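You operate a simulated robot arm through the tools that you are given. There is no shell and no other tool.

The job below is to be done with a simulated robot arm. You get a single attempt, and the scene is never put back.

JOB
Switch the tower off, plug the screen into the white port, then switch tower and screen on.
Fine: the screen reads LINK; the purple plug stays where it is.

It is judged by the outcome, as a careful person would: the job done as asked, and still so three seconds after it is handed in. It fails if anything else is knocked over, pushed out of place, dropped, spilled or broken.

ROBOT AND FRAMES
A 7-joint arm with a fingered hand, fixed in place. Base frame: the origin is on the floor under the middle of its stand, x ahead of it, y to its left, z up; the work surface is at about z = 880. Readings come in mm, degrees, newtons and seconds.
With the tool pointing down near the work surface it reaches from about 160 to 760 mm from the base axis. Its first joint turns from -69.0 to 172.0 degrees. Payload 3.4 kg.
Tool frame: the origin (TCP) lies between the finger pads and is the grasp point; the fingertips stand 39 mm ahead of it; z points along the fingers, y is the line along which they close. The gripper opens to 180 mm; its body begins 111 mm behind the TCP. The gripper is a hand of 3 fingers: y runs from the thumb to the fingers, the wrist lies at [0, 0, -262] in the tool frame.
Orientation is that of the tool frame in the base frame, as a unit quaternion [w, x, y, z]. With the fingers straight down and closing along the base's y, the tool's x points along the base's -x, its y along +y and its z along -z.

CONTROLS
- The arm moves only by the tool nudge_tool. Its argument "plan" is a list of rows, each a list of 6 numbers: the shift along the base's x, y, z in mm, then the turn, a rotation vector about the base's x, y, z in degrees. In form: [[dx, dy, dz, wx, wy, wz], ...]. A call has 1 to 20 rows; each row is the pose to reach, as a shift and turn from the pose commanded when the call began. Each row takes 0.2 s and may step no farther than 50 mm and 8.6 degrees from the row before; otherwise, the whole call is refused. Where a pose cannot be reached the arm comes as near as it can. A force on the tool above 90 N (or 10 N above the force at the start of the call, whichever is more), or a blocked arm, ends the call early, and 0.2 s more pass. In this call time passes only in rows, and 0.2 s behind the last. It gives the time, the measured TCP pose, the force on the tool (base axes), the opening and the grip force at its end, in the units of the frame above (readings bear some noise), with the torque about the TCP (base axes, N m) and any sound that the robot's microphone picked up.
- Cameras (640 x 400 px; columns grow to the right, rows downward): "scene" is fixed at [402.7, -497.3, 1503.3]; the picture's right is [0.90, -0.44, 0.00], its down [-0.28, -0.58, -0.77] and it looks along [0.33, 0.69, -0.64] (base axes); focal length 247 px, centre (320, 200). "wrist" rides on the gripper at [63, -36, -128] in the tool frame; the picture's right is [0.50, 0.87, 0.00], its down [-0.75, 0.44, -0.49] and it looks along [-0.43, 0.25, 0.87] (tool axes); focal length 226 px, centre (320, 200). There is no depth. A picture from a camera that has moved, and an enlarged one, comes with that camera's place and axes in the base frame and with its lens.
- snapshot(camera): a new picture of that camera. The clock stands still meanwhile.
- slide_trunk(by): moves the trunk up (or, below 0, down) by that many mm; the arm rides with it, the base frame stays. It gives what a move gives, with no picture.
- set_fingers(finger1, finger2, thumb_bend): sets how far each is bent, from 0 (flat) to 1 (curled in); at 0.3 the hand is open as for a grip, at 0.7 the pads meet at the TCP. One left out holds its place. A second passes; each finger stops where it meets its share of the squeeze, and holds until it gets a number again. It is the only way to open and close the hand. It gives what a move gives, with no picture; readings hold the bend of each and the force on the fingers (four entries, about 0 where the hand has none), thumb and palm.
- close_up(camera, box): a new picture of the part [left, top, right, bottom] of that camera's present view, enlarged. The clock stands still meanwhile.
- finish_job(): hands the job in; it is judged then, once.

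Nothing tells you positions but the pictures and the camera data. Unless the task says otherwise, let go and move clear before handing in.

The tools are called after "Call:" as name(argument=value, ...) on one line, values as JSON. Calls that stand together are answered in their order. nudge_tool: Moves the arm, as the interface text tells. Its arguments: {"type":"object","properties":{"plan":{"type":"array"}},"required":["plan"]} The other tools are called the same way: slide_trunk (by) moves the trunk up or down; set_fingers (finger1, finger2, thumb_bend) moves the fingers one by one; snapshot (camera) takes a picture; close_up (camera, box) takes an enlarged picture of a part of a camera's view; finish_job () hands the job in.

At the start:

```text
t: 0.0
tcp_pos: [503.2, 143.9, 1311.6]
tool_rot: [-0.001, -0.001, 1.0, 0.001]
wrist_force: [0.1, 0.2, -0.1]
ft_torque: [-0.02, 0.05, 0.01]
finger_gap: 179.8
grip_force: 0.1
shape: jaw
bend: [0.3, 0.3, 0.3]
finger forces: [0.0, 0.1, 0.0, 0.1, 0.0, 0.0]
trunk travel left (down, up): [-275.0, 267.0]
```

scene: 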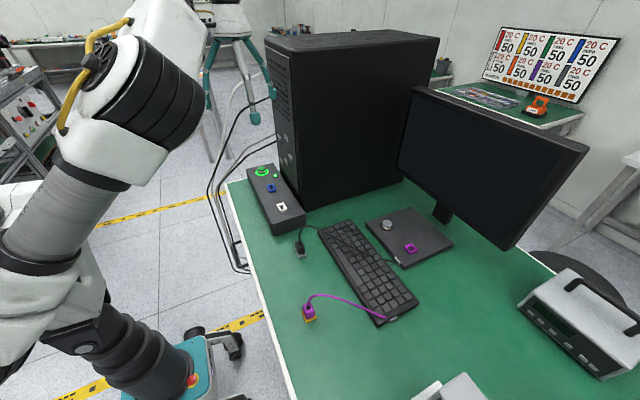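
wrist: 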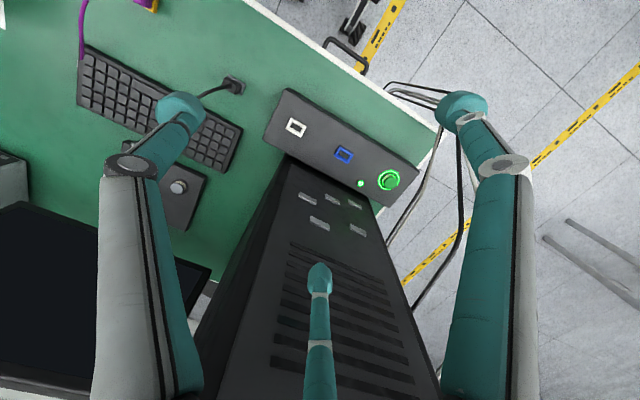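

I see a tower with a low panel in front of it (lit green button, blue port, white port), a keyboard, a screen with a base panel (knob and purple port), and two plugs: a dark one near the keyboard and a purple one at the front. I'll look closer before moving anything.

Call:
close_up(camera="scene", box=[230, 150, 330, 270])

Call:
close_up(camera="scene", box=[280, 190, 470, 340])

Call:
close_up(camera="wrist", box=[200, 60, 440, 220])

Call:
close_up(camera="wrist", box=[0, 0, 260, 240])

```text
3.33 times, centred on (280, 210) of scene
camera zoom: at [402.7, -497.3, 1503.3], right [0.9, -0.44, 0.0], down [-0.28, -0.58, -0.77], along [0.33, 0.69, -0.64], focal length 823 px, centre (453, 167)
```

zoom: 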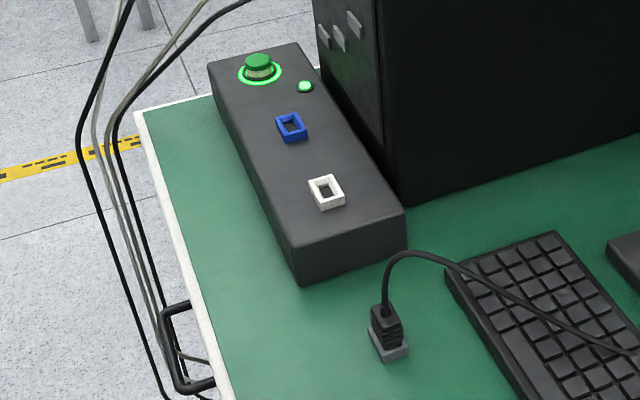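

```text
2.67 times, centred on (375, 265) of scene
camera zoom: at [402.7, -497.3, 1503.3], right [0.9, -0.44, 0.0], down [-0.28, -0.58, -0.77], along [0.33, 0.69, -0.64], focal length 658 px, centre (173, 27)
```

zoom: 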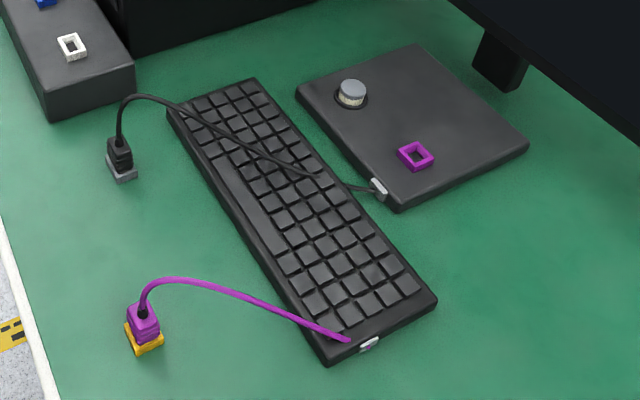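

```text
2.50 times, centred on (320, 140) of wrist
camera zoom: at [441.1, 107.2, 1439.3], right [-0.5, 0.87, 0.0], down [0.75, 0.43, 0.49], along [0.43, 0.25, -0.87], focal length 565 px, centre (320, 350)
```

zoom: 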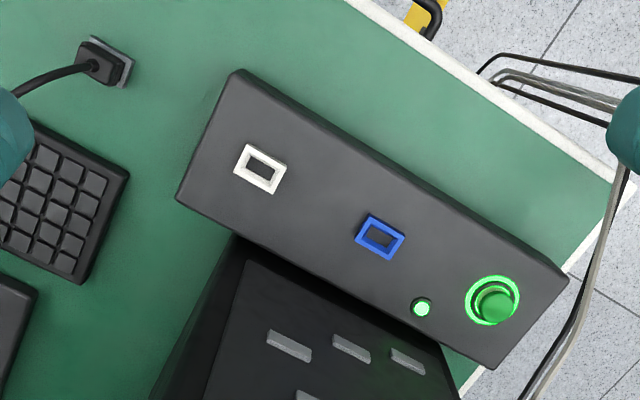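

```text
1.67 times, centred on (130, 120) of wrist
camera zoom: at [441.1, 107.2, 1439.3], right [-0.5, 0.87, 0.0], down [0.75, 0.43, 0.49], along [0.43, 0.25, -0.87], focal length 377 px, centre (637, 333)
```

zoom: 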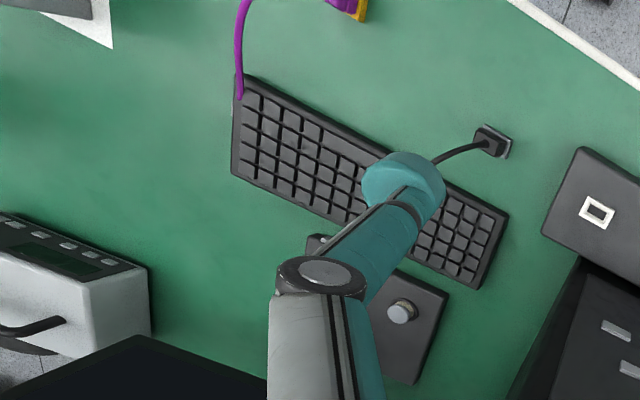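

The scene reads as follows. The tower's power button is near (554, 357, 972), the white port near (556, 114, 956), and the screen's dark plug sits in a grey holder near (557, -36, 933). The screen's own button is near (848, -75, 922). I'll close the fingers first to see what the closed tip cluster looks like before I press anything.

Call:
set_fingers(finger1=0.7, finger2=0.7, thumb_bend=0.7)

Call:
snapshot(camera="wrist")

Call:
snapshot(camera="scene")

```text
t: 1.0
tcp_pos: [502.2, 143.6, 1311.6]
tool_rot: [0.001, 0.0, 1.0, 0.0]
wrist_force: [-0.1, -0.3, -0.1]
ft_torque: [0.01, -0.02, 0.02]
finger_gap: 0.0
grip_force: 0.0
shape: fingers
bend: [0.7, 0.7, 0.7]
finger forces: [0.0, 0.1, 0.0, 0.1, 0.1, 0.0]
trunk travel left (down, up): [-275.0, 267.0]
```

```text
taken
camera wrist: at [437.8, 107.6, 1440.4], right [-0.5, 0.87, 0.0], down [0.75, 0.43, 0.49], along [0.43, 0.25, -0.87], focal length 226 px, centre (320, 200)
```

wrist: 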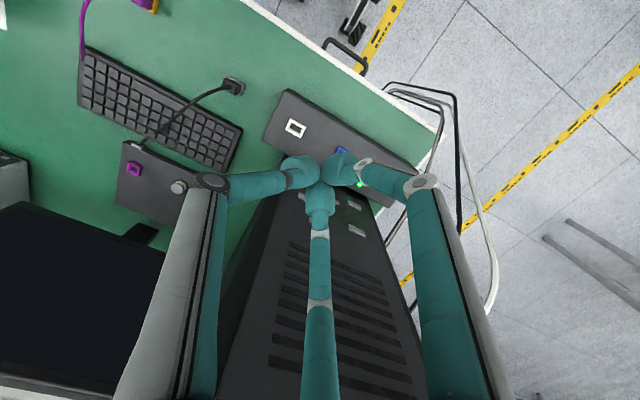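

```text
taken
```

scene: 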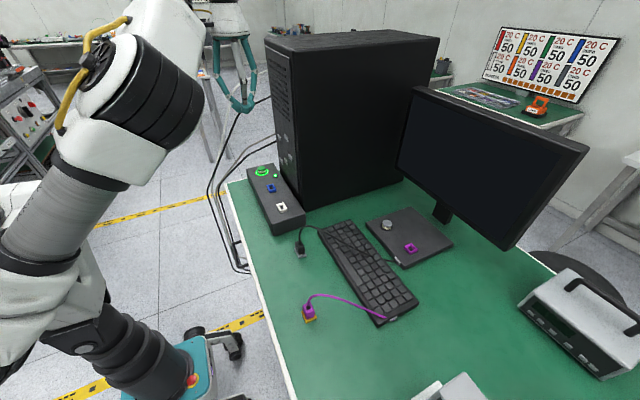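

Closed, the tips meet near the TCP and the knuckles stand about 70 mm out. I'll turn the hand -90° so the thumb faces away from the tower, back off slightly in x, and look again.

Call:
nudge_tool(plan=[[-5, 0, 0, 0, 0, -8.2], [-10, 0, 0, 0, 0, -16.4], [-15, 0, 0, 0, 0, -24.6], [-20, 0, 0, 0, 0, -32.8], [-25, 0, 0, 0, 0, -41], [-30, 0, 0, 0, 0, -49.2], [-30, 0, 0, 0, 0, -57.4], [-30, 0, 0, 0, 0, -65.6], [-30, 0, 0, 0, 0, -73.8], [-30, 0, 0, 0, 0, -82], [-30, 0, 0, 0, 0, -90]])

Call:
snapshot(camera="wrist")

Call:
snapshot(camera="scene")

```text
t: 3.4
tcp_pos: [471.8, 142.4, 1311.7]
tool_rot: [0.0, 0.708, 0.706, 0.0]
wrist_force: [0.5, -0.7, 0.6]
ft_torque: [-0.02, 0.02, 0.04]
finger_gap: 0.0
grip_force: 0.2
shape: fingers
bend: [0.7, 0.7, 0.7]
finger forces: [0.1, 0.0, 0.0, 0.1, 0.1, 0.0]
trunk travel left (down, up): [-275.0, 267.0]
```

```text
taken
camera wrist: at [434.6, 206.3, 1440.4], right [0.87, 0.5, 0.0], down [0.43, -0.75, 0.49], along [0.24, -0.43, -0.87], focal length 226 px, centre (320, 200)
```

wrist: 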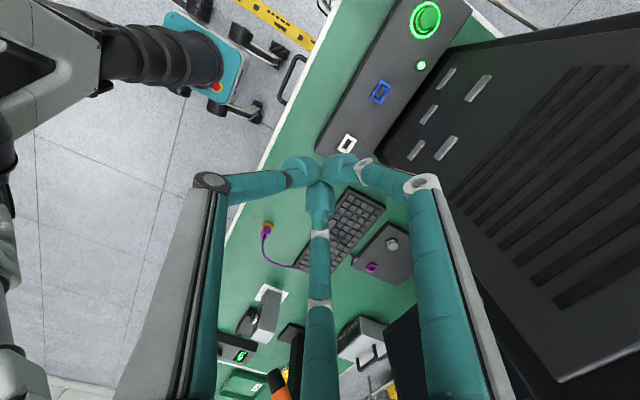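

```text
taken
```

scene: 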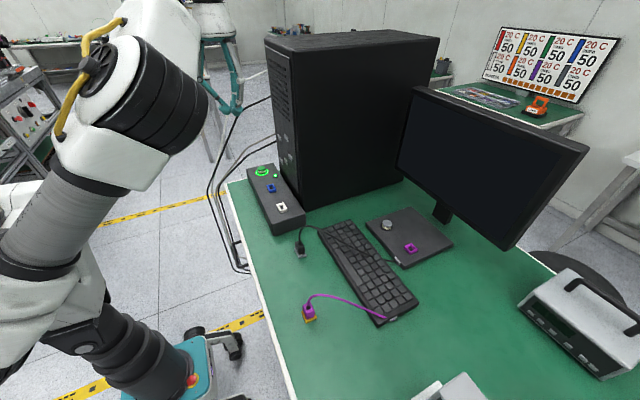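

The tower side is clear of the hand in this orientation. Next I'll travel over to the power button with a slight backward lean, stopping about 60 mm above it.

Call:
nudge_tool(plan=[[0, 35, -20, 0, -4, 0], [0, 70, -45, 0, -8, 0], [0, 105, -75, 0, -12, 0], [10, 140, -105, 0, -12, 0], [20, 175, -135, 0, -12, 0], [35, 205, -165, 0, -12, 0], [50, 215, -200, 0, -12, 0], [65, 215, -225, 0, -12, 0], [74, 215, -240, 0, -12, 0]])

Call:
snapshot(camera="wrist")

Call:
snapshot(camera="scene")

```text
t: 5.4
tcp_pos: [535.2, 327.2, 1105.8]
tool_rot: [0.073, 0.704, 0.703, 0.071]
wrist_force: [0.1, 0.7, 0.1]
ft_torque: [-0.03, 0.03, -0.02]
finger_gap: 0.1
grip_force: 0.1
shape: fingers
bend: [0.7, 0.7, 0.7]
finger forces: [0.1, 0.1, 0.1, 0.1, 0.1, 0.0]
out of reach, approached as far as the arm can: row 6, 7, 8, 9
trunk travel left (down, up): [-275.0, 267.0]
```

```text
taken
camera wrist: at [472.8, 389.7, 1223.4], right [0.85, 0.5, 0.18], down [0.32, -0.75, 0.57], along [0.42, -0.43, -0.8], focal length 226 px, centre (320, 200)
```

wrist: 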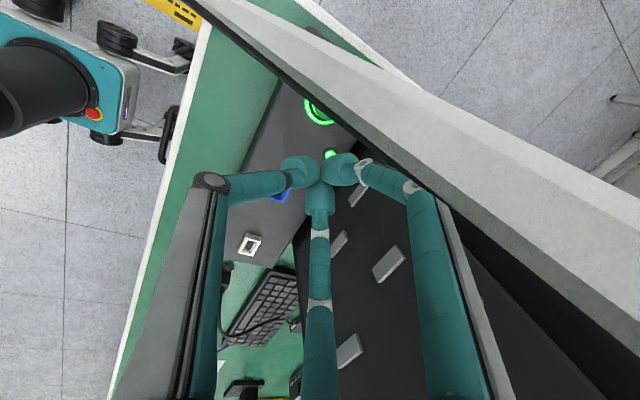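

```text
taken
```

scene: 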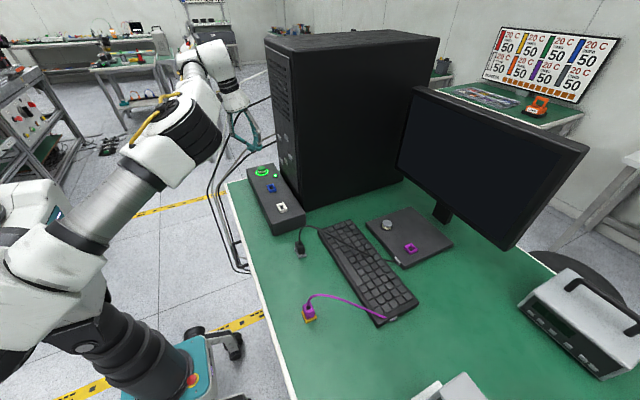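

The arm ran short of reach here, so I'll need the trunk lower. A grey bar has also come up close to the wrist camera, and I want to identify it before going further.

Call:
close_up(camera="wrist", box=[200, 0, 640, 275])

Call:
close_up(camera="scene", box=[170, 20, 330, 220])

```text
1.45 times, centred on (420, 138) of wrist
camera zoom: at [472.8, 389.7, 1223.4], right [0.85, 0.5, 0.18], down [0.32, -0.75, 0.57], along [0.42, -0.43, -0.8], focal length 329 px, centre (174, 291)
```

zoom: 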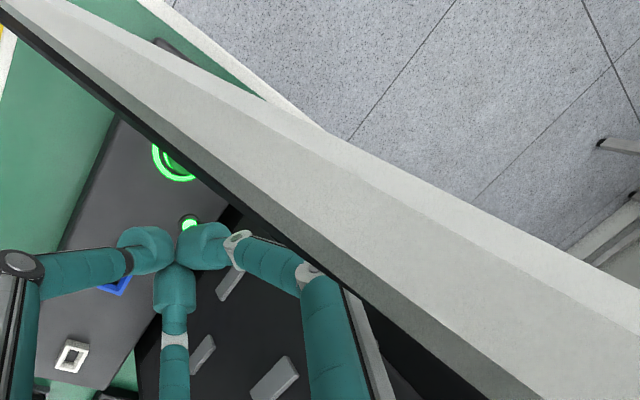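

```text
2.00 times, centred on (250, 120) of scene
camera zoom: at [402.7, -497.3, 1503.3], right [0.9, -0.44, 0.0], down [-0.28, -0.58, -0.77], along [0.33, 0.69, -0.64], focal length 494 px, centre (460, 360)
```

zoom: 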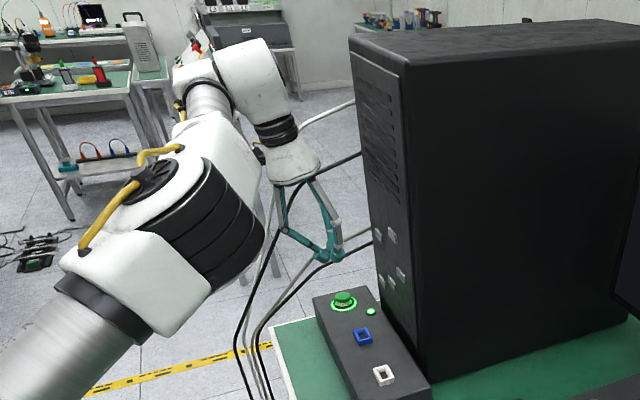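

That bar lines up in all three views with the cables hanging beside the tower, at about (551, 394, 1205), which is close to the hand. I'll back away along the way I came and study the cables before choosing another approach to the button.

Call:
nudge_tool(plan=[[-30, -20, 10, 0, 0, 0], [-60, -50, 25, 0, 0, 0], [-80, -90, 40, 0, 2, 0], [-90, -130, 60, 0, 4, 0], [-90, -170, 80, 0, 8, 0]])

Call:
close_up(camera="scene", box=[190, 60, 350, 280])

Call:
snapshot(camera="wrist")

```text
t: 6.6
tcp_pos: [444.0, 154.1, 1187.0]
tool_rot: [0.024, 0.707, 0.707, 0.024]
wrist_force: [-0.1, 0.1, 0.4]
ft_torque: [-0.01, 0.0, -0.04]
finger_gap: 0.0
grip_force: 0.1
shape: fingers
bend: [0.7, 0.7, 0.7]
finger forces: [0.0, 0.1, 0.0, 0.0, 0.0, 0.2]
trunk travel left (down, up): [-275.0, 267.0]
```

```text
1.82 times, centred on (270, 170) of scene
camera zoom: at [402.7, -497.3, 1503.3], right [0.9, -0.44, 0.0], down [-0.28, -0.58, -0.77], along [0.33, 0.69, -0.64], focal length 449 px, centre (411, 254)
```

zoom: 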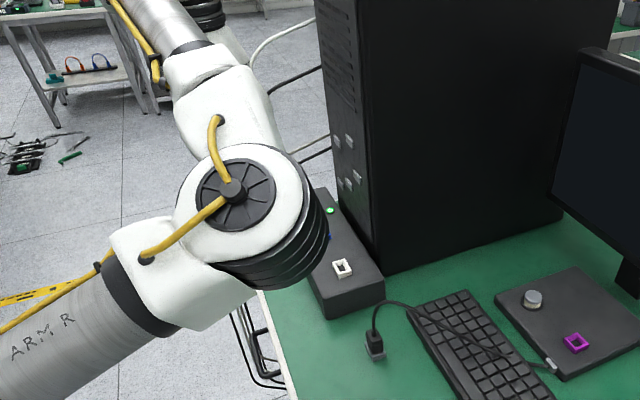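

```text
taken
camera wrist: at [398.6, 216.4, 1312.0], right [0.86, 0.5, 0.06], down [0.4, -0.75, 0.52], along [0.3, -0.43, -0.85], focal length 226 px, centre (320, 200)
```

wrist: 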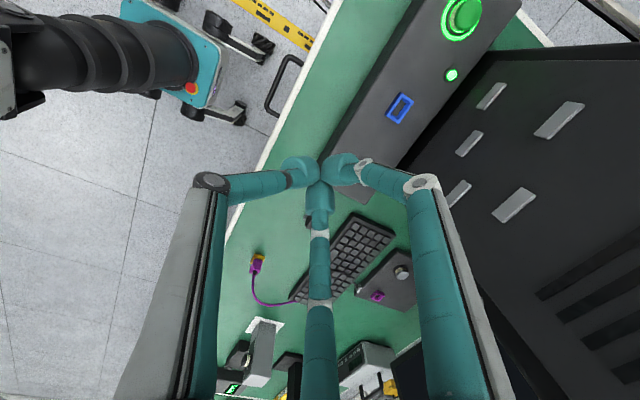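

I've backed off to (444, 154, 1187). I'll turn the hand back so the wrist camera faces the cables and panel, which gives a second view for locating the cables.

Call:
nudge_tool(plan=[[0, 0, 0, 0, 0, 8.4], [0, 5, 0, 0, 0, 16.8], [0, 10, 0, 0, 0, 25.2], [0, 15, 0, 0, 0, 33.6], [0, 20, 0, 0, 0, 42], [0, 20, 0, 0, 0, 50.4], [0, 20, 0, 0, 0, 58.8], [0, 20, 0, 0, 0, 67.2], [0, 20, 0, 0, 0, 75.6], [0, 20, 0, 0, 0, 84], [0, 20, 0, 0, 0, 92]])

Call:
snapshot(camera="wrist")

Call:
close_up(camera="wrist", box=[300, 0, 640, 220])

Call:
close_up(camera="scene", box=[190, 60, 350, 280])

```text
t: 9.0
tcp_pos: [443.7, 173.9, 1188.5]
tool_rot: [0.0, -0.017, 0.999, 0.035]
wrist_force: [1.4, -0.3, 0.6]
ft_torque: [-0.01, 0.01, -0.02]
finger_gap: 0.1
grip_force: 0.0
shape: fingers
bend: [0.7, 0.7, 0.7]
finger forces: [0.1, 0.0, 0.0, 0.0, 0.1, 0.0]
trunk travel left (down, up): [-275.0, 267.0]
```

```text
taken
camera wrist: at [382.9, 127.5, 1313.2], right [-0.53, 0.85, 0.06], down [0.74, 0.43, 0.52], along [0.42, 0.32, -0.85], focal length 226 px, centre (320, 200)
```

wrist: 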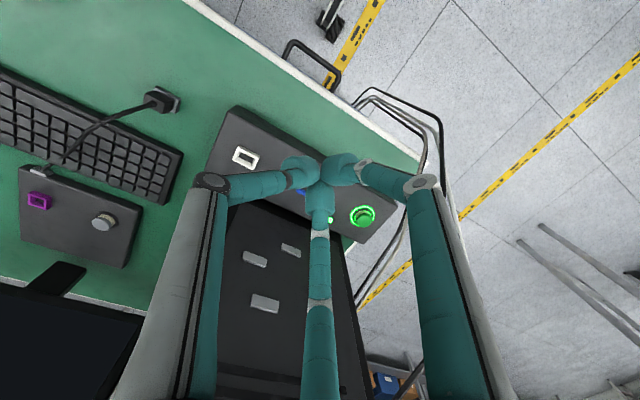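

```text
1.82 times, centred on (470, 110) of wrist
camera zoom: at [382.9, 127.5, 1313.2], right [-0.53, 0.85, 0.06], down [0.74, 0.43, 0.52], along [0.42, 0.32, -0.85], focal length 411 px, centre (47, 364)
```

zoom: 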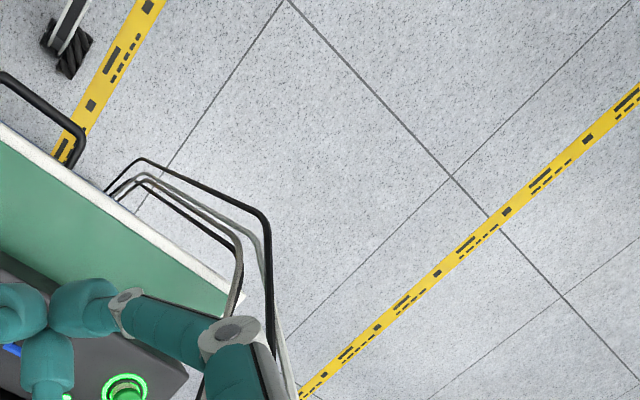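

```text
1.82 times, centred on (270, 170) of scene
camera zoom: at [402.7, -497.3, 1503.3], right [0.9, -0.44, 0.0], down [-0.28, -0.58, -0.77], along [0.33, 0.69, -0.64], focal length 449 px, centre (411, 254)
```

zoom: 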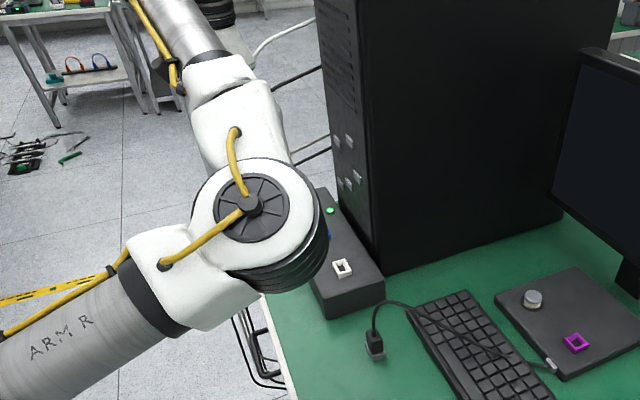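

The outer cable bend comes out at roughly (316, 440, 801), and the cables lie in a plane around y ≈ 400–440. I'll therefore come at the button from the -y side, with the hand tilted so its body stays well short of them, moving in stages with a look at each.

Call:
nudge_tool(plan=[[0, 0, 0, 0, 0, 7], [0, 0, 0, 0, 0, 14], [0, 0, 0, 0, 0, 21], [0, 0, 0, 0, 0, 28]])

Call:
nudge_tool(plan=[[20, 30, -20, 7.7, 0, 0], [40, 60, -45, 15.4, 0, 0], [60, 90, -70, 23, 0, 0]])

Call:
snapshot(camera="wrist")

Call:
snapshot(camera="scene")

```text
t: 10.0
tcp_pos: [443.8, 175.4, 1187.3]
tool_rot: [-0.008, -0.259, 0.965, 0.035]
wrist_force: [0.5, 1.1, -0.2]
ft_torque: [0.02, -0.02, 0.03]
finger_gap: 0.2
grip_force: 0.1
shape: fingers
bend: [0.7, 0.7, 0.7]
finger forces: [0.0, 0.0, 0.0, 0.1, 0.0, 0.0]
trunk travel left (down, up): [-275.0, 267.0]
```

```text
t: 10.8
tcp_pos: [504.6, 267.6, 1116.0]
tool_rot: [0.044, -0.254, 0.939, 0.227]
wrist_force: [0.3, -0.2, 0.6]
ft_torque: [0.01, 0.01, 0.04]
finger_gap: 0.1
grip_force: 0.0
shape: fingers
bend: [0.7, 0.7, 0.7]
finger forces: [0.0, 0.0, 0.0, 0.0, 0.0, 0.0]
trunk travel left (down, up): [-275.0, 267.0]
```

```text
taken
camera wrist: at [471.8, 152.9, 1204.4], right [-0.86, 0.44, 0.25], down [0.45, 0.46, 0.76], along [0.22, 0.77, -0.59], focal length 226 px, centre (320, 200)
```

wrist: 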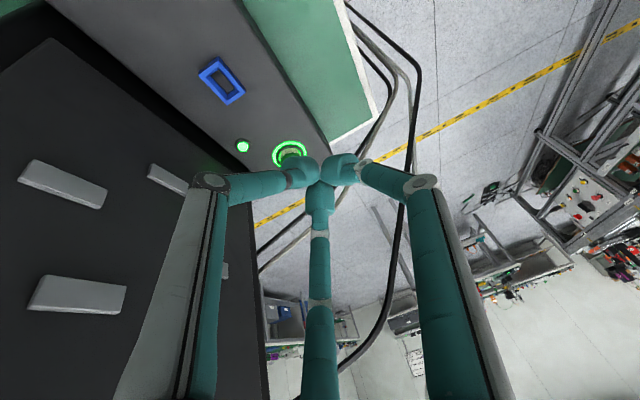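

```text
taken
```

scene: 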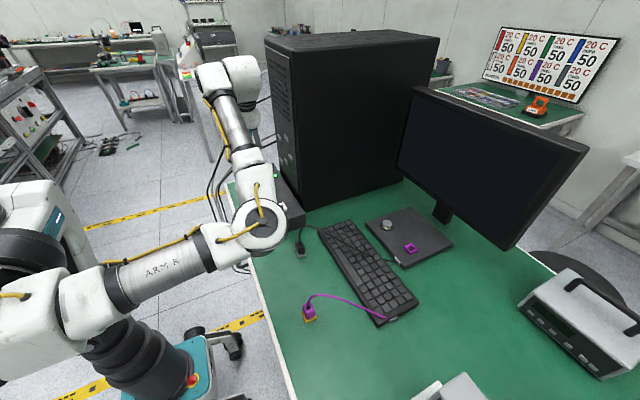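

The view is clear: the panel, blue port, lamp and green button are ahead, and the cables sit well beyond at y > 430. I'll zoom in to locate the button precisely relative to the fingertips.

Call:
close_up(camera="wrist", box=[200, 80, 400, 205])

Call:
close_up(camera="scene", box=[220, 60, 320, 240])

```text
3.20 times, centred on (300, 142) of wrist
camera zoom: at [471.8, 152.9, 1204.4], right [-0.86, 0.44, 0.25], down [0.45, 0.46, 0.76], along [0.22, 0.77, -0.59], focal length 723 px, centre (384, 384)
```

zoom: 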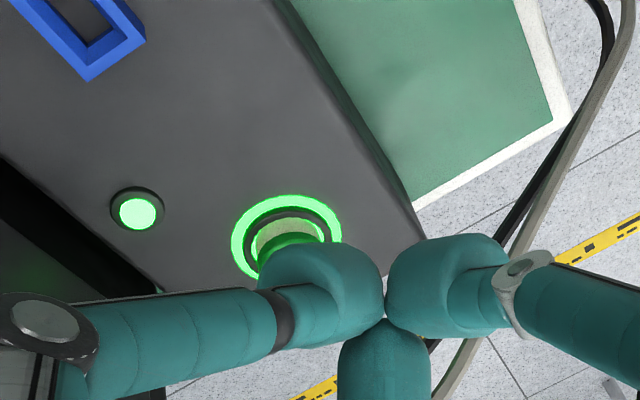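

```text
2.22 times, centred on (270, 150) of scene
camera zoom: at [402.7, -497.3, 1503.3], right [0.9, -0.44, 0.0], down [-0.28, -0.58, -0.77], along [0.33, 0.69, -0.64], focal length 549 px, centre (431, 311)
```

zoom: 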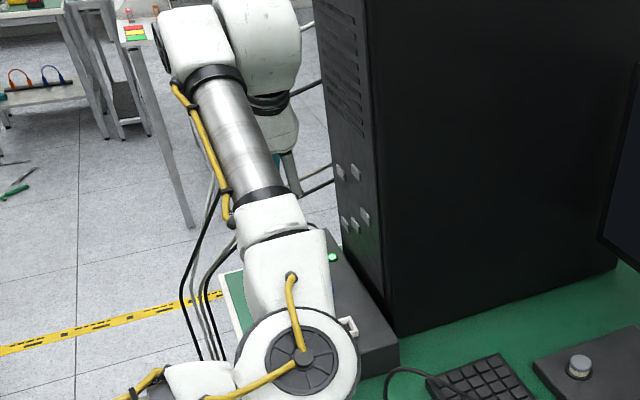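

The button ring is centred near (553, 356, 952), consistent with my earlier fix. Next I'll bring the tips above the button, with the thumb tip (the lowest one) over the cap.

Call:
nudge_tool(plan=[[18, 30, -22, 0, 0, 0], [34, 58, -45, 0, 0, 0], [45, 78, -66, 0, 0, 0]])

Call:
close_up(camera="wrist", box=[200, 80, 440, 230])

Call:
close_up(camera="scene", box=[220, 60, 320, 240])

Call:
snapshot(camera="wrist")

```text
t: 11.6
tcp_pos: [548.6, 344.8, 1051.7]
tool_rot: [0.043, -0.254, 0.939, 0.226]
wrist_force: [-0.6, -0.4, 0.1]
ft_torque: [0.04, 0.0, 0.02]
finger_gap: 0.1
grip_force: 0.2
shape: fingers
bend: [0.7, 0.7, 0.7]
finger forces: [0.0, 0.0, 0.0, 0.1, 0.1, 0.1]
trunk travel left (down, up): [-275.0, 267.0]
```

```text
2.67 times, centred on (320, 155) of wrist
camera zoom: at [516.1, 232.0, 1139.0], right [-0.86, 0.44, 0.25], down [0.45, 0.46, 0.76], along [0.22, 0.77, -0.6], focal length 603 px, centre (320, 320)
```

zoom: 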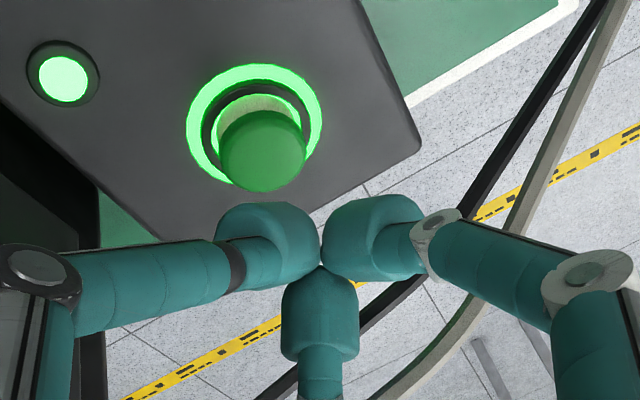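

```text
2.22 times, centred on (270, 150) of scene
camera zoom: at [402.7, -497.3, 1503.3], right [0.9, -0.44, 0.0], down [-0.28, -0.58, -0.77], along [0.33, 0.69, -0.64], focal length 549 px, centre (431, 311)
```

zoom: 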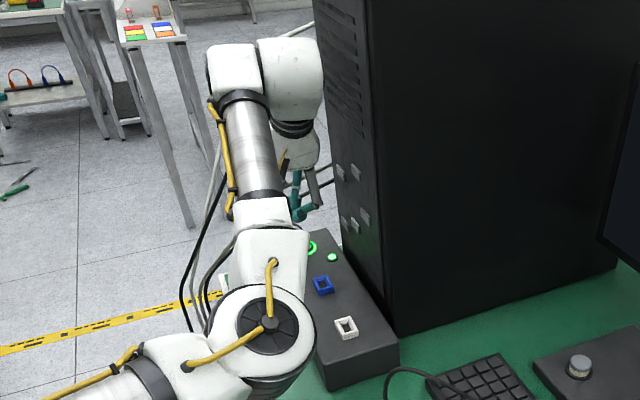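

```text
taken
camera wrist: at [516.1, 232.0, 1139.0], right [-0.86, 0.44, 0.25], down [0.45, 0.46, 0.76], along [0.22, 0.77, -0.6], focal length 226 px, centre (320, 200)
```

wrist: 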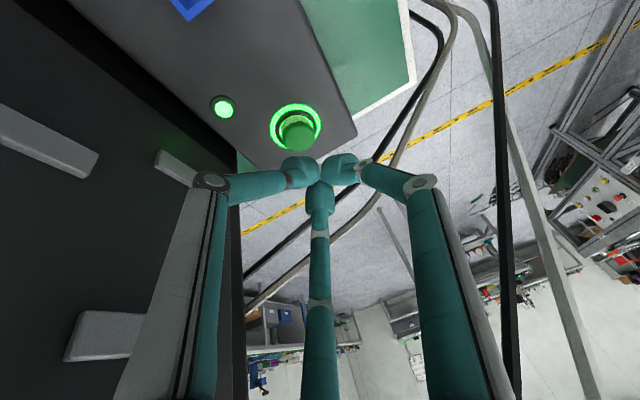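

The cap top is near (551.5, 354, 969) and my thumb tip is about 40 mm above it. I'll shift it over the cap and descend most of the way, then creep down in small steps while watching the force.

Call:
nudge_tool(plan=[[-3, 8, -8, 0, 0, 0], [-3, 8, -20, 0, 0, 0], [-3, 8, -32, 0, 0, 0]])

Call:
close_up(camera="wrist", box=[200, 80, 440, 230])

```text
t: 12.4
tcp_pos: [546.7, 350.8, 1019.5]
tool_rot: [0.044, -0.254, 0.94, 0.225]
wrist_force: [-0.7, 0.1, 1.3]
ft_torque: [-0.03, 0.01, 0.02]
finger_gap: 0.0
grip_force: 0.0
shape: fingers
bend: [0.7, 0.7, 0.7]
finger forces: [0.1, 0.0, 0.0, 0.1, 0.1, 0.0]
trunk travel left (down, up): [-275.0, 267.0]
```

```text
2.67 times, centred on (320, 155) of wrist
camera zoom: at [513.2, 237.5, 1107.1], right [-0.86, 0.44, 0.25], down [0.45, 0.46, 0.76], along [0.22, 0.77, -0.6], focal length 603 px, centre (320, 320)
```

zoom: 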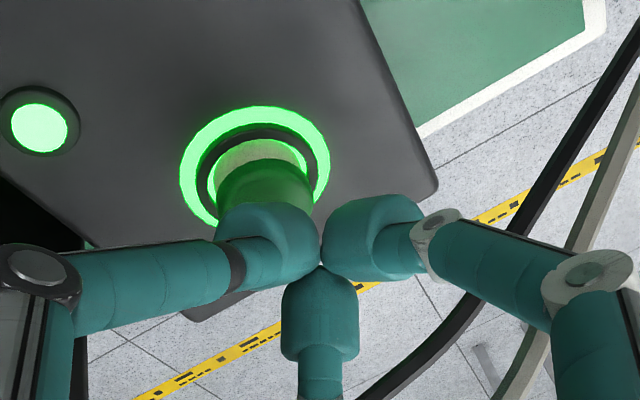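

The thumb tip is lined up over the cap. I'll creep down now.

Call:
nudge_tool(plan=[[0, 0, -2, 0, 0, 0], [0, 0, -4, 0, 0, 0], [0, 0, -6, 0, 0, 0]])

```text
t: 13.2
tcp_pos: [546.0, 351.9, 1013.2]
tool_rot: [0.043, -0.255, 0.939, 0.226]
wrist_force: [-0.5, -0.6, -0.8]
ft_torque: [0.02, 0.0, -0.01]
finger_gap: 0.2
grip_force: 0.0
shape: fingers
bend: [0.7, 0.7, 0.7]
finger forces: [0.1, 0.1, 0.1, 0.0, 0.0, 0.0]
trunk travel left (down, up): [-275.0, 267.0]
```

Call:
nudge_tool(plan=[[0, 0, -1.5, 0, 0, 0], [0, 0, -3, 0, 0, 0]])

Call:
close_up(camera="wrist", box=[200, 80, 440, 230])

```text
t: 13.8
tcp_pos: [547.0, 352.0, 1009.3]
tool_rot: [0.044, -0.255, 0.939, 0.226]
wrist_force: [0.0, 0.6, -0.9]
ft_torque: [-0.02, -0.02, 0.01]
finger_gap: 0.3
grip_force: 0.0
shape: fingers
bend: [0.7, 0.7, 0.7]
finger forces: [0.1, 0.1, 0.1, 0.1, 0.0, 0.0]
trunk travel left (down, up): [-275.0, 267.0]
```

```text
2.67 times, centred on (320, 155) of wrist
camera zoom: at [513.6, 238.0, 1097.7], right [-0.86, 0.44, 0.25], down [0.45, 0.46, 0.76], along [0.22, 0.77, -0.6], focal length 603 px, centre (320, 320)
```

zoom: 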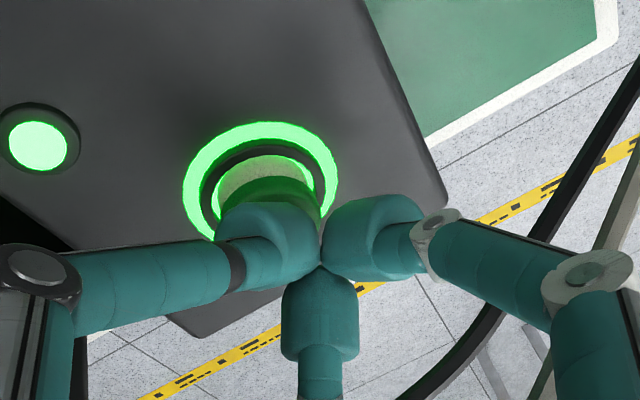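

There's no contact yet. I'll continue in small steps.

Call:
nudge_tool(plan=[[0, 0, -1.5, 0, 0, 0], [0, 0, -3, 0, 0, 0]])

```text
t: 14.4
tcp_pos: [546.5, 350.7, 1007.1]
tool_rot: [0.044, -0.255, 0.939, 0.226]
wrist_force: [-0.2, 1.0, -1.2]
ft_torque: [0.0, 0.0, -0.02]
finger_gap: 0.1
grip_force: 0.1
shape: fingers
bend: [0.7, 0.7, 0.7]
finger forces: [0.0, 0.1, 0.0, 0.1, 0.1, 0.0]
trunk travel left (down, up): [-275.0, 267.0]
```

Call:
nudge_tool(plan=[[0, 0, -1.5, 0, 0, 0], [0, 0, -3, 0, 0, 0]])

Call:
close_up(camera="wrist", box=[200, 80, 440, 230])

```text
t: 15.0
tcp_pos: [546.4, 352.1, 1004.3]
tool_rot: [0.046, -0.255, 0.939, 0.226]
wrist_force: [-0.1, -0.1, -0.2]
ft_torque: [-0.04, 0.0, -0.01]
finger_gap: 0.0
grip_force: 0.1
shape: fingers
bend: [0.7, 0.7, 0.7]
finger forces: [0.1, 0.1, 0.1, 0.0, 0.0, 0.0]
trunk travel left (down, up): [-275.0, 267.0]
```

```text
2.67 times, centred on (320, 155) of wrist
camera zoom: at [513.5, 238.0, 1091.9], right [-0.86, 0.44, 0.25], down [0.45, 0.46, 0.76], along [0.22, 0.77, -0.6], focal length 603 px, centre (320, 320)
```

zoom: 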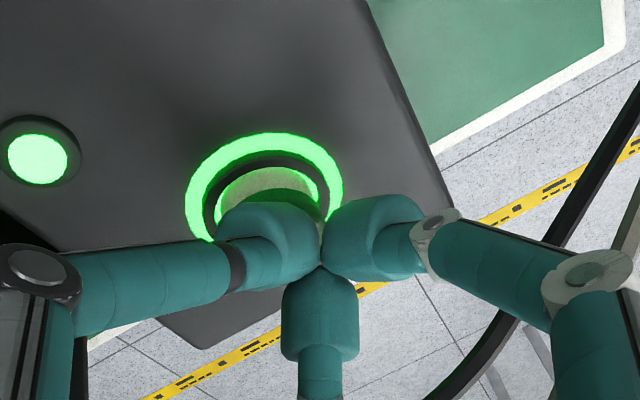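

There's still no force reading. I'll keep creeping down.

Call:
nudge_tool(plan=[[0, 0, -1.5, 0, 0, 0], [0, 0, -3, 0, 0, 0]])

```text
t: 15.6
tcp_pos: [545.0, 351.4, 1000.5]
tool_rot: [0.043, -0.255, 0.939, 0.226]
wrist_force: [-0.7, -1.0, -0.2]
ft_torque: [0.01, 0.0, 0.0]
finger_gap: 0.2
grip_force: 0.1
shape: fingers
bend: [0.7, 0.7, 0.7]
finger forces: [0.0, 0.0, 0.1, 0.0, 0.1, 0.1]
trunk travel left (down, up): [-275.0, 267.0]
```

Call:
nudge_tool(plan=[[0, 0, -1.5, 0, 0, 0], [0, 0, -3, 0, 0, 0]])

Call:
close_up(camera="wrist", box=[200, 80, 440, 230])

```text
t: 16.2
tcp_pos: [546.4, 352.5, 996.8]
tool_rot: [0.043, -0.254, 0.94, 0.226]
wrist_force: [0.6, -1.4, 1.1]
ft_torque: [0.02, 0.01, 0.02]
finger_gap: 0.5
grip_force: 0.9
shape: fingers
bend: [0.7, 0.7, 0.7]
finger forces: [0.0, 0.0, 0.0, 0.1, 1.1, 0.0]
trunk travel left (down, up): [-275.0, 267.0]
```

```text
2.67 times, centred on (320, 155) of wrist
camera zoom: at [513.5, 238.0, 1086.2], right [-0.86, 0.44, 0.25], down [0.45, 0.46, 0.76], along [0.22, 0.77, -0.6], focal length 603 px, centre (320, 320)
```

zoom: 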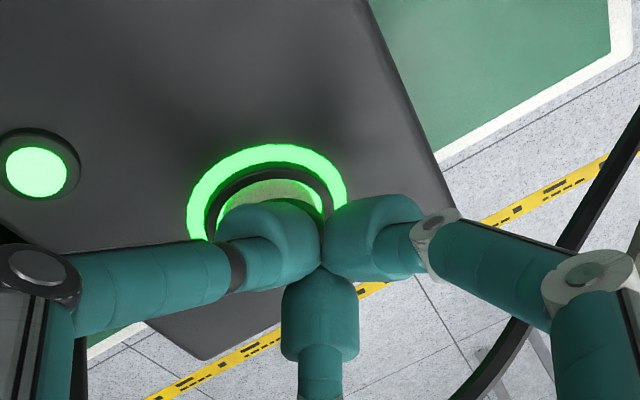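

The thumb now reads 1.1 N, so contact is made. I'll press gently.

Call:
nudge_tool(plan=[[0, 0, -1, 0, 0, 0], [0, 0, -2, 0, 0, 0]])

```text
t: 16.8
tcp_pos: [545.7, 351.0, 996.0]
tool_rot: [0.044, -0.254, 0.939, 0.226]
wrist_force: [0.6, 0.3, 1.7]
ft_torque: [0.03, -0.03, -0.03]
finger_gap: 0.2
grip_force: 0.9
shape: fingers
bend: [0.7, 0.7, 0.7]
finger forces: [0.0, 0.1, 0.1, 0.0, 2.2, 0.1]
trunk travel left (down, up): [-275.0, 267.0]
```

Call:
nudge_tool(plan=[[0, 0, -1, 0, 0, 0], [0, 0, -2, 0, 0, 0]])

Call:
close_up(camera="wrist", box=[200, 80, 440, 230])

```text
t: 17.4
tcp_pos: [546.0, 350.2, 994.0]
tool_rot: [0.043, -0.255, 0.939, 0.226]
wrist_force: [0.3, -0.3, 2.8]
ft_torque: [-0.02, 0.01, 0.02]
finger_gap: 0.0
grip_force: 1.6
shape: fingers
bend: [0.7, 0.7, 0.7]
finger forces: [0.0, 0.0, 0.1, 0.0, 3.0, 0.1]
trunk travel left (down, up): [-275.0, 267.0]
heard: click
```

```text
2.67 times, centred on (320, 155) of wrist
camera zoom: at [513.5, 237.5, 1082.5], right [-0.86, 0.44, 0.25], down [0.45, 0.46, 0.76], along [0.22, 0.77, -0.59], focal length 603 px, centre (320, 320)
```

zoom: 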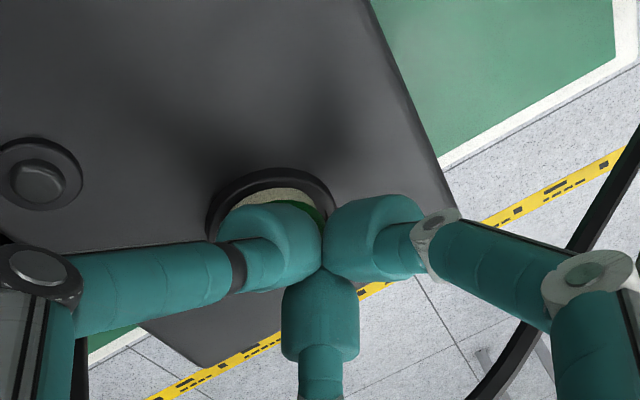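

There was a click, and both the lamp and the ring went dark, so the tower is off. I'll lift straight up and back away, then confirm.

Call:
nudge_tool(plan=[[0, 0, 10, 0, 0, 0], [0, 0, 30, 0, 0, 0], [0, -10, 60, 0, 0, 0], [-15, -35, 90, 0, 0, 0], [-40, -70, 110, 0, 0, 0]])

Call:
close_up(camera="wrist", box=[100, 0, 440, 213])

Call:
snapshot(camera="scene")

```text
t: 18.6
tcp_pos: [504.2, 277.3, 1103.9]
tool_rot: [0.044, -0.255, 0.939, 0.227]
wrist_force: [0.0, 0.6, -0.2]
ft_torque: [0.01, 0.0, -0.01]
finger_gap: 0.1
grip_force: 0.0
shape: fingers
bend: [0.7, 0.7, 0.7]
finger forces: [0.1, 0.0, 0.1, 0.1, 0.1, 0.0]
trunk travel left (down, up): [-275.0, 267.0]
```

```text
1.88 times, centred on (270, 106) of wrist
camera zoom: at [472.6, 164.5, 1191.7], right [-0.86, 0.43, 0.25], down [0.45, 0.46, 0.76], along [0.22, 0.77, -0.59], focal length 424 px, centre (414, 376)
```

zoom: 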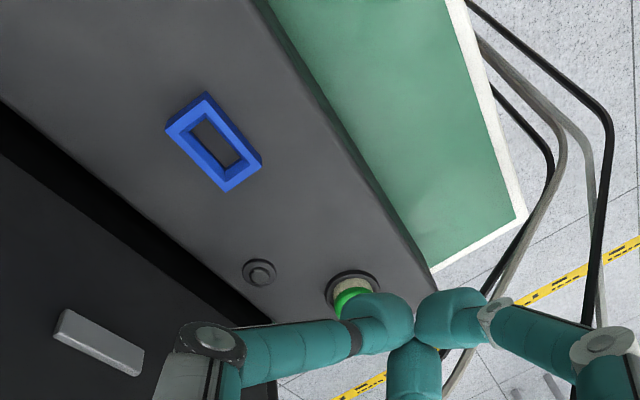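

```text
taken
```

scene: 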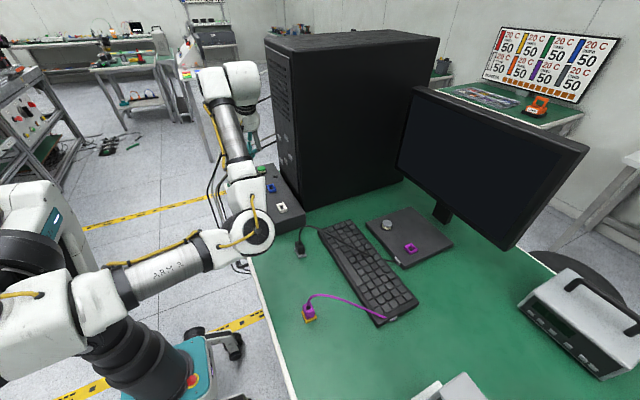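

The tower is off, so next is the screen's dark plug. I'll untilt the hand to vertical and travel to a viewing position above that plug.

Call:
nudge_tool(plan=[[0, -40, 10, -7, -0.5, 0], [0, -80, 10, -14, -1, 0], [5, -120, 5, -21, -1.5, 0], [15, -160, 0, -26.7, -1.96, 0], [25, -200, -5, -26.7, -1.96, 0], [35, -240, -10, -26.7, -1.96, 0], [45, -280, -20, -26.7, -1.96, 0], [50, -313, -24, -26.7, -1.96, 0]])

Call:
snapshot(camera="wrist")

Call:
snapshot(camera="scene")

```text
t: 20.4
tcp_pos: [554.8, -33.2, 1078.0]
tool_rot: [-0.001, -0.263, 0.965, 0.0]
wrist_force: [0.2, 0.6, -0.7]
ft_torque: [0.0, 0.02, 0.0]
finger_gap: 0.1
grip_force: 0.1
shape: fingers
bend: [0.7, 0.7, 0.7]
finger forces: [0.0, 0.1, 0.1, 0.0, 0.1, 0.0]
trunk travel left (down, up): [-275.0, 267.0]
```

```text
taken
camera wrist: at [518.7, -95.7, 1206.7], right [-0.87, 0.49, 0.0], down [0.43, 0.76, 0.49], along [0.24, 0.43, -0.87], focal length 226 px, centre (320, 200)
```

wrist: 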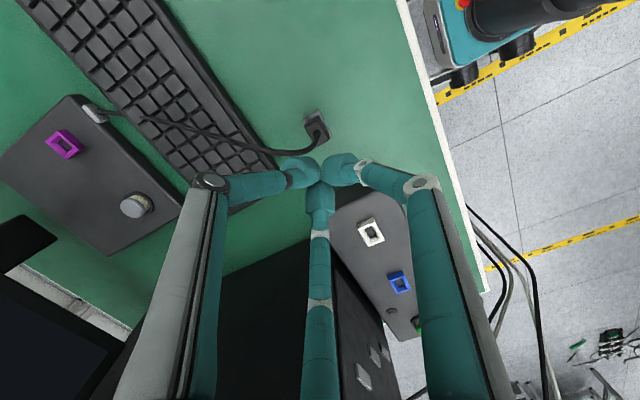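

```text
taken
```

scene: 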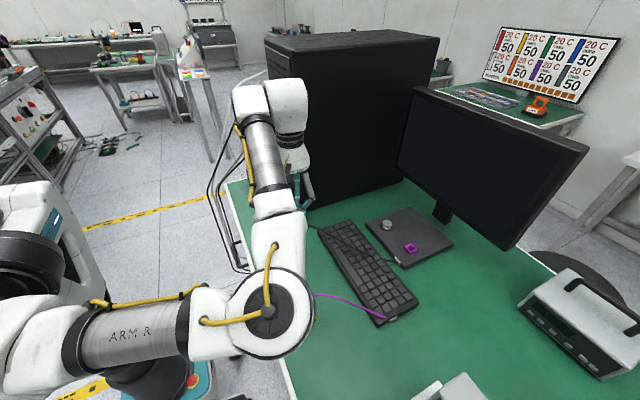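

The hand is above the plug, but the elbow now hangs over the table near the purple plug. I need to judge its height before going lower.

Call:
close_up(camera="scene", box=[0, 180, 352, 400])

Call:
close_up(camera="wrist", box=[220, 80, 420, 205])

Call:
close_up(camera="wrist", box=[0, 60, 240, 260])

```text
1.82 times, centred on (176, 290) of scene
camera zoom: at [402.7, -497.3, 1503.3], right [0.9, -0.44, 0.0], down [-0.28, -0.58, -0.77], along [0.33, 0.69, -0.64], focal length 449 px, centre (582, 36)
```

zoom: 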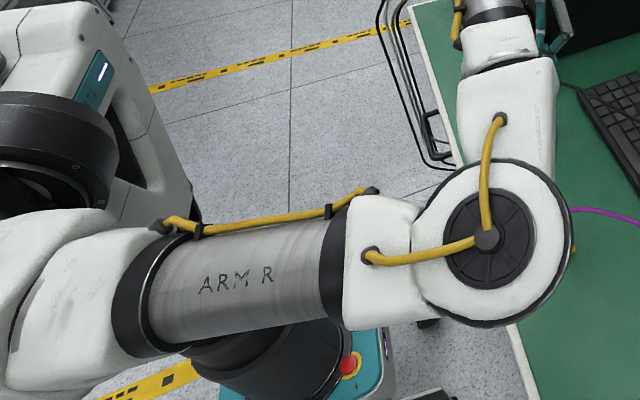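

```text
3.20 times, centred on (320, 142) of wrist
camera zoom: at [518.7, -95.7, 1206.7], right [-0.87, 0.49, 0.0], down [0.43, 0.76, 0.49], along [0.24, 0.43, -0.87], focal length 723 px, centre (320, 384)
```

zoom: 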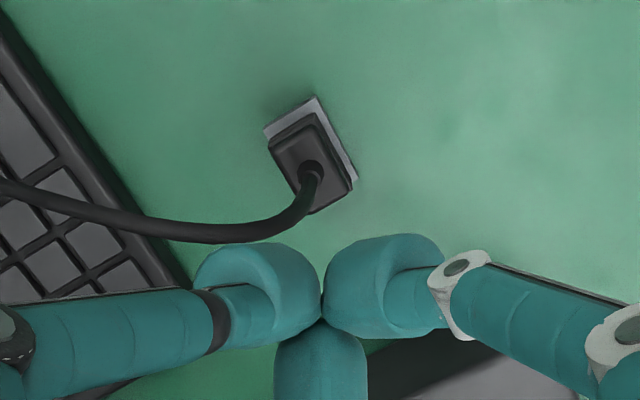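

```text
2.00 times, centred on (120, 160) of wrist
camera zoom: at [518.7, -95.7, 1206.7], right [-0.87, 0.49, 0.0], down [0.43, 0.76, 0.49], along [0.24, 0.43, -0.87], focal length 452 px, centre (720, 280)
```

zoom: 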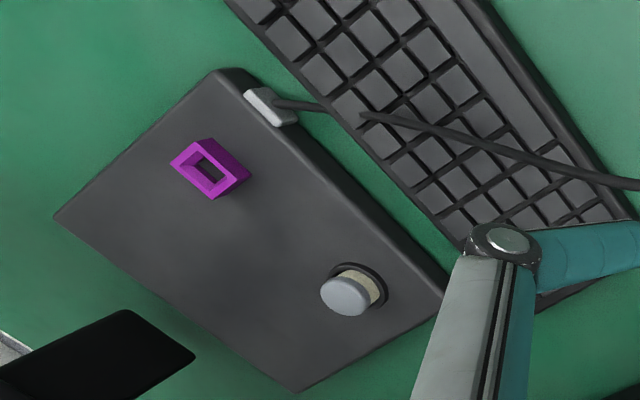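

The dark plug measures about 21 × 31 mm with its long side along y, centred near (554, -39.5), and it sits square in its grey holder. I'll zoom in on the white port from the same viewpoint to get the offset between them. I'll also raise the trunk so the elbow clears the purple plug.

Call:
close_up(camera="wrist", box=[320, 190, 440, 265])

Call:
slide_trunk(by=100)

Call:
snapshot(camera="scene")

```text
5.33 times, centred on (380, 228) of wrist
camera zoom: at [518.7, -95.7, 1206.7], right [-0.87, 0.49, 0.0], down [0.43, 0.76, 0.49], along [0.24, 0.43, -0.87], focal length 1206 px, centre (0, 53)
```

zoom: 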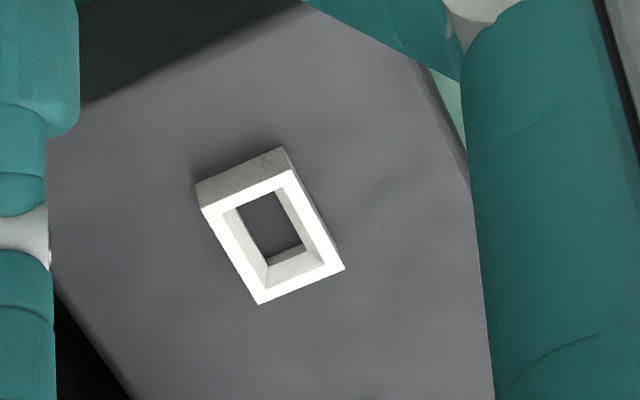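

```text
t: 21.7
tcp_pos: [556.0, -32.8, 1179.0]
tool_rot: [-0.001, -0.262, 0.965, -0.002]
wrist_force: [-0.4, -0.1, 0.5]
ft_torque: [-0.01, -0.02, 0.01]
finger_gap: 0.0
grip_force: 0.0
shape: fingers
bend: [0.7, 0.7, 0.7]
finger forces: [0.0, 0.1, 0.1, 0.0, 0.0, 0.0]
trunk travel left (down, up): [-375.0, 167.0]
```

```text
taken
```

scene: 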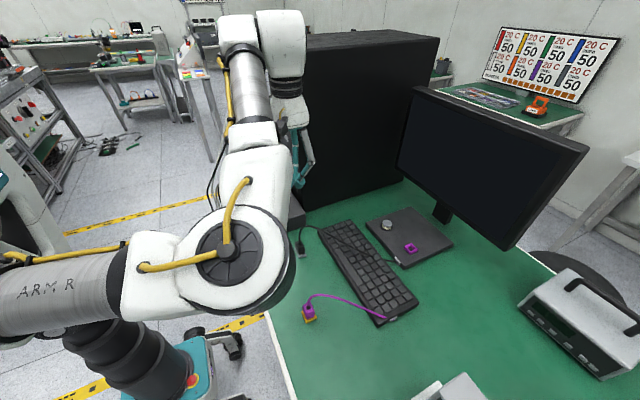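

The elbow is actually high (z ≈ 1250 before I raised the trunk), so the purple plug was safe anyway. I'll turn the hand +30° so one finger faces +y and two grip the plug's long sides. That leaves the gap for the cable on +x. Then I'll open the fingers partway.

Call:
nudge_tool(plan=[[-1, -2, -25, 0, 0, 7.4], [-2, -4, -50, 0, 0, 14.8], [-2, -6, -75, 0, 0, 22.2], [-2, -6.5, -100, 0, 0, 29.5]])

Call:
set_fingers(finger1=0.5, finger2=0.5, thumb_bend=0.5)

Call:
snapshot(camera="wrist")

Call:
snapshot(camera="scene")

```text
t: 22.7
tcp_pos: [555.0, -40.5, 1079.4]
tool_rot: [0.0, -0.5, 0.866, -0.001]
wrist_force: [0.6, 0.4, -0.7]
ft_torque: [0.01, -0.04, 0.04]
finger_gap: 0.0
grip_force: 0.0
shape: fingers
bend: [0.7, 0.7, 0.7]
finger forces: [0.1, 0.0, 0.0, 0.0, 0.1, 0.1]
trunk travel left (down, up): [-375.0, 167.0]
```

```text
t: 23.7
tcp_pos: [554.3, -39.8, 1080.9]
tool_rot: [0.0, -0.498, 0.867, -0.001]
wrist_force: [-0.4, 0.0, -1.3]
ft_torque: [-0.03, 0.01, 0.01]
finger_gap: 72.2
grip_force: 0.1
shape: fingers
bend: [0.5, 0.5, 0.5]
finger forces: [0.0, 0.1, 0.0, 0.0, 0.1, 0.2]
trunk travel left (down, up): [-375.0, 167.0]
```

```text
taken
camera wrist: at [553.0, -111.9, 1209.3], right [-1.0, 0.0, 0.0], down [0.0, 0.87, 0.49], along [0.0, 0.49, -0.87], focal length 226 px, centre (320, 200)
```

wrist: 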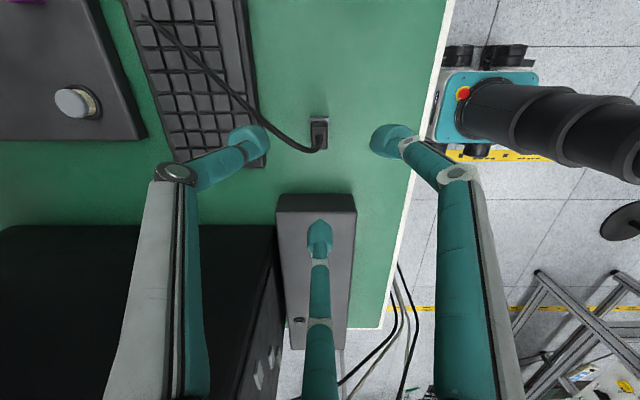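

```text
taken
```

scene: 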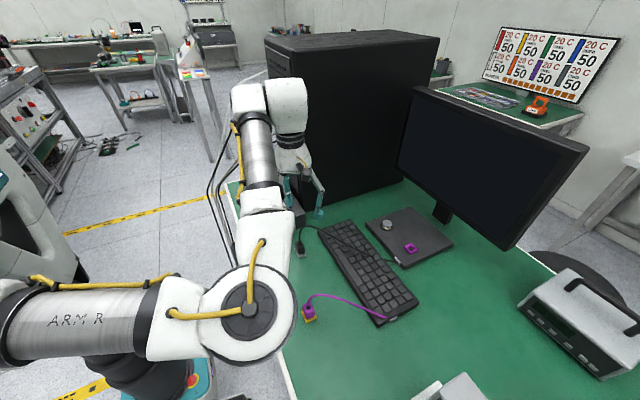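

The plug sits almost exactly at the image centre column, so x is aligned. I'll zoom in to get its y position and proportions.

Call:
close_up(camera="wrist", box=[270, 95, 370, 165])

Call:
close_up(camera="scene", box=[260, 190, 360, 270])

```text
5.71 times, centred on (320, 130) of wrist
camera zoom: at [553.0, -111.9, 1209.3], right [-1.0, 0.0, 0.0], down [0.0, 0.87, 0.49], along [0.0, 0.49, -0.87], focal length 1292 px, centre (320, 600)
```

zoom: 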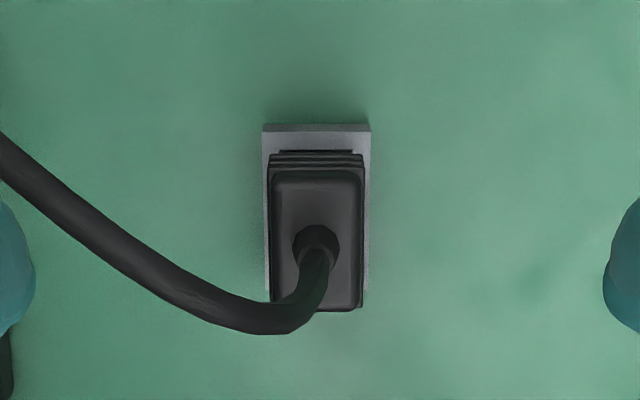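

```text
5.00 times, centred on (310, 230) of scene
camera zoom: at [402.7, -497.3, 1503.3], right [0.9, -0.44, 0.0], down [-0.28, -0.58, -0.77], along [0.33, 0.69, -0.64], focal length 1235 px, centre (370, 50)
```

zoom: 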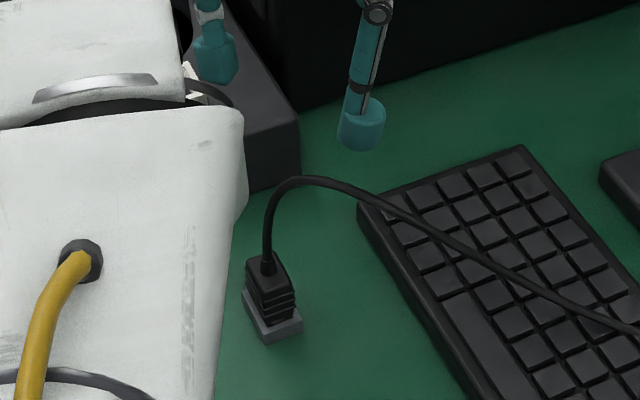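

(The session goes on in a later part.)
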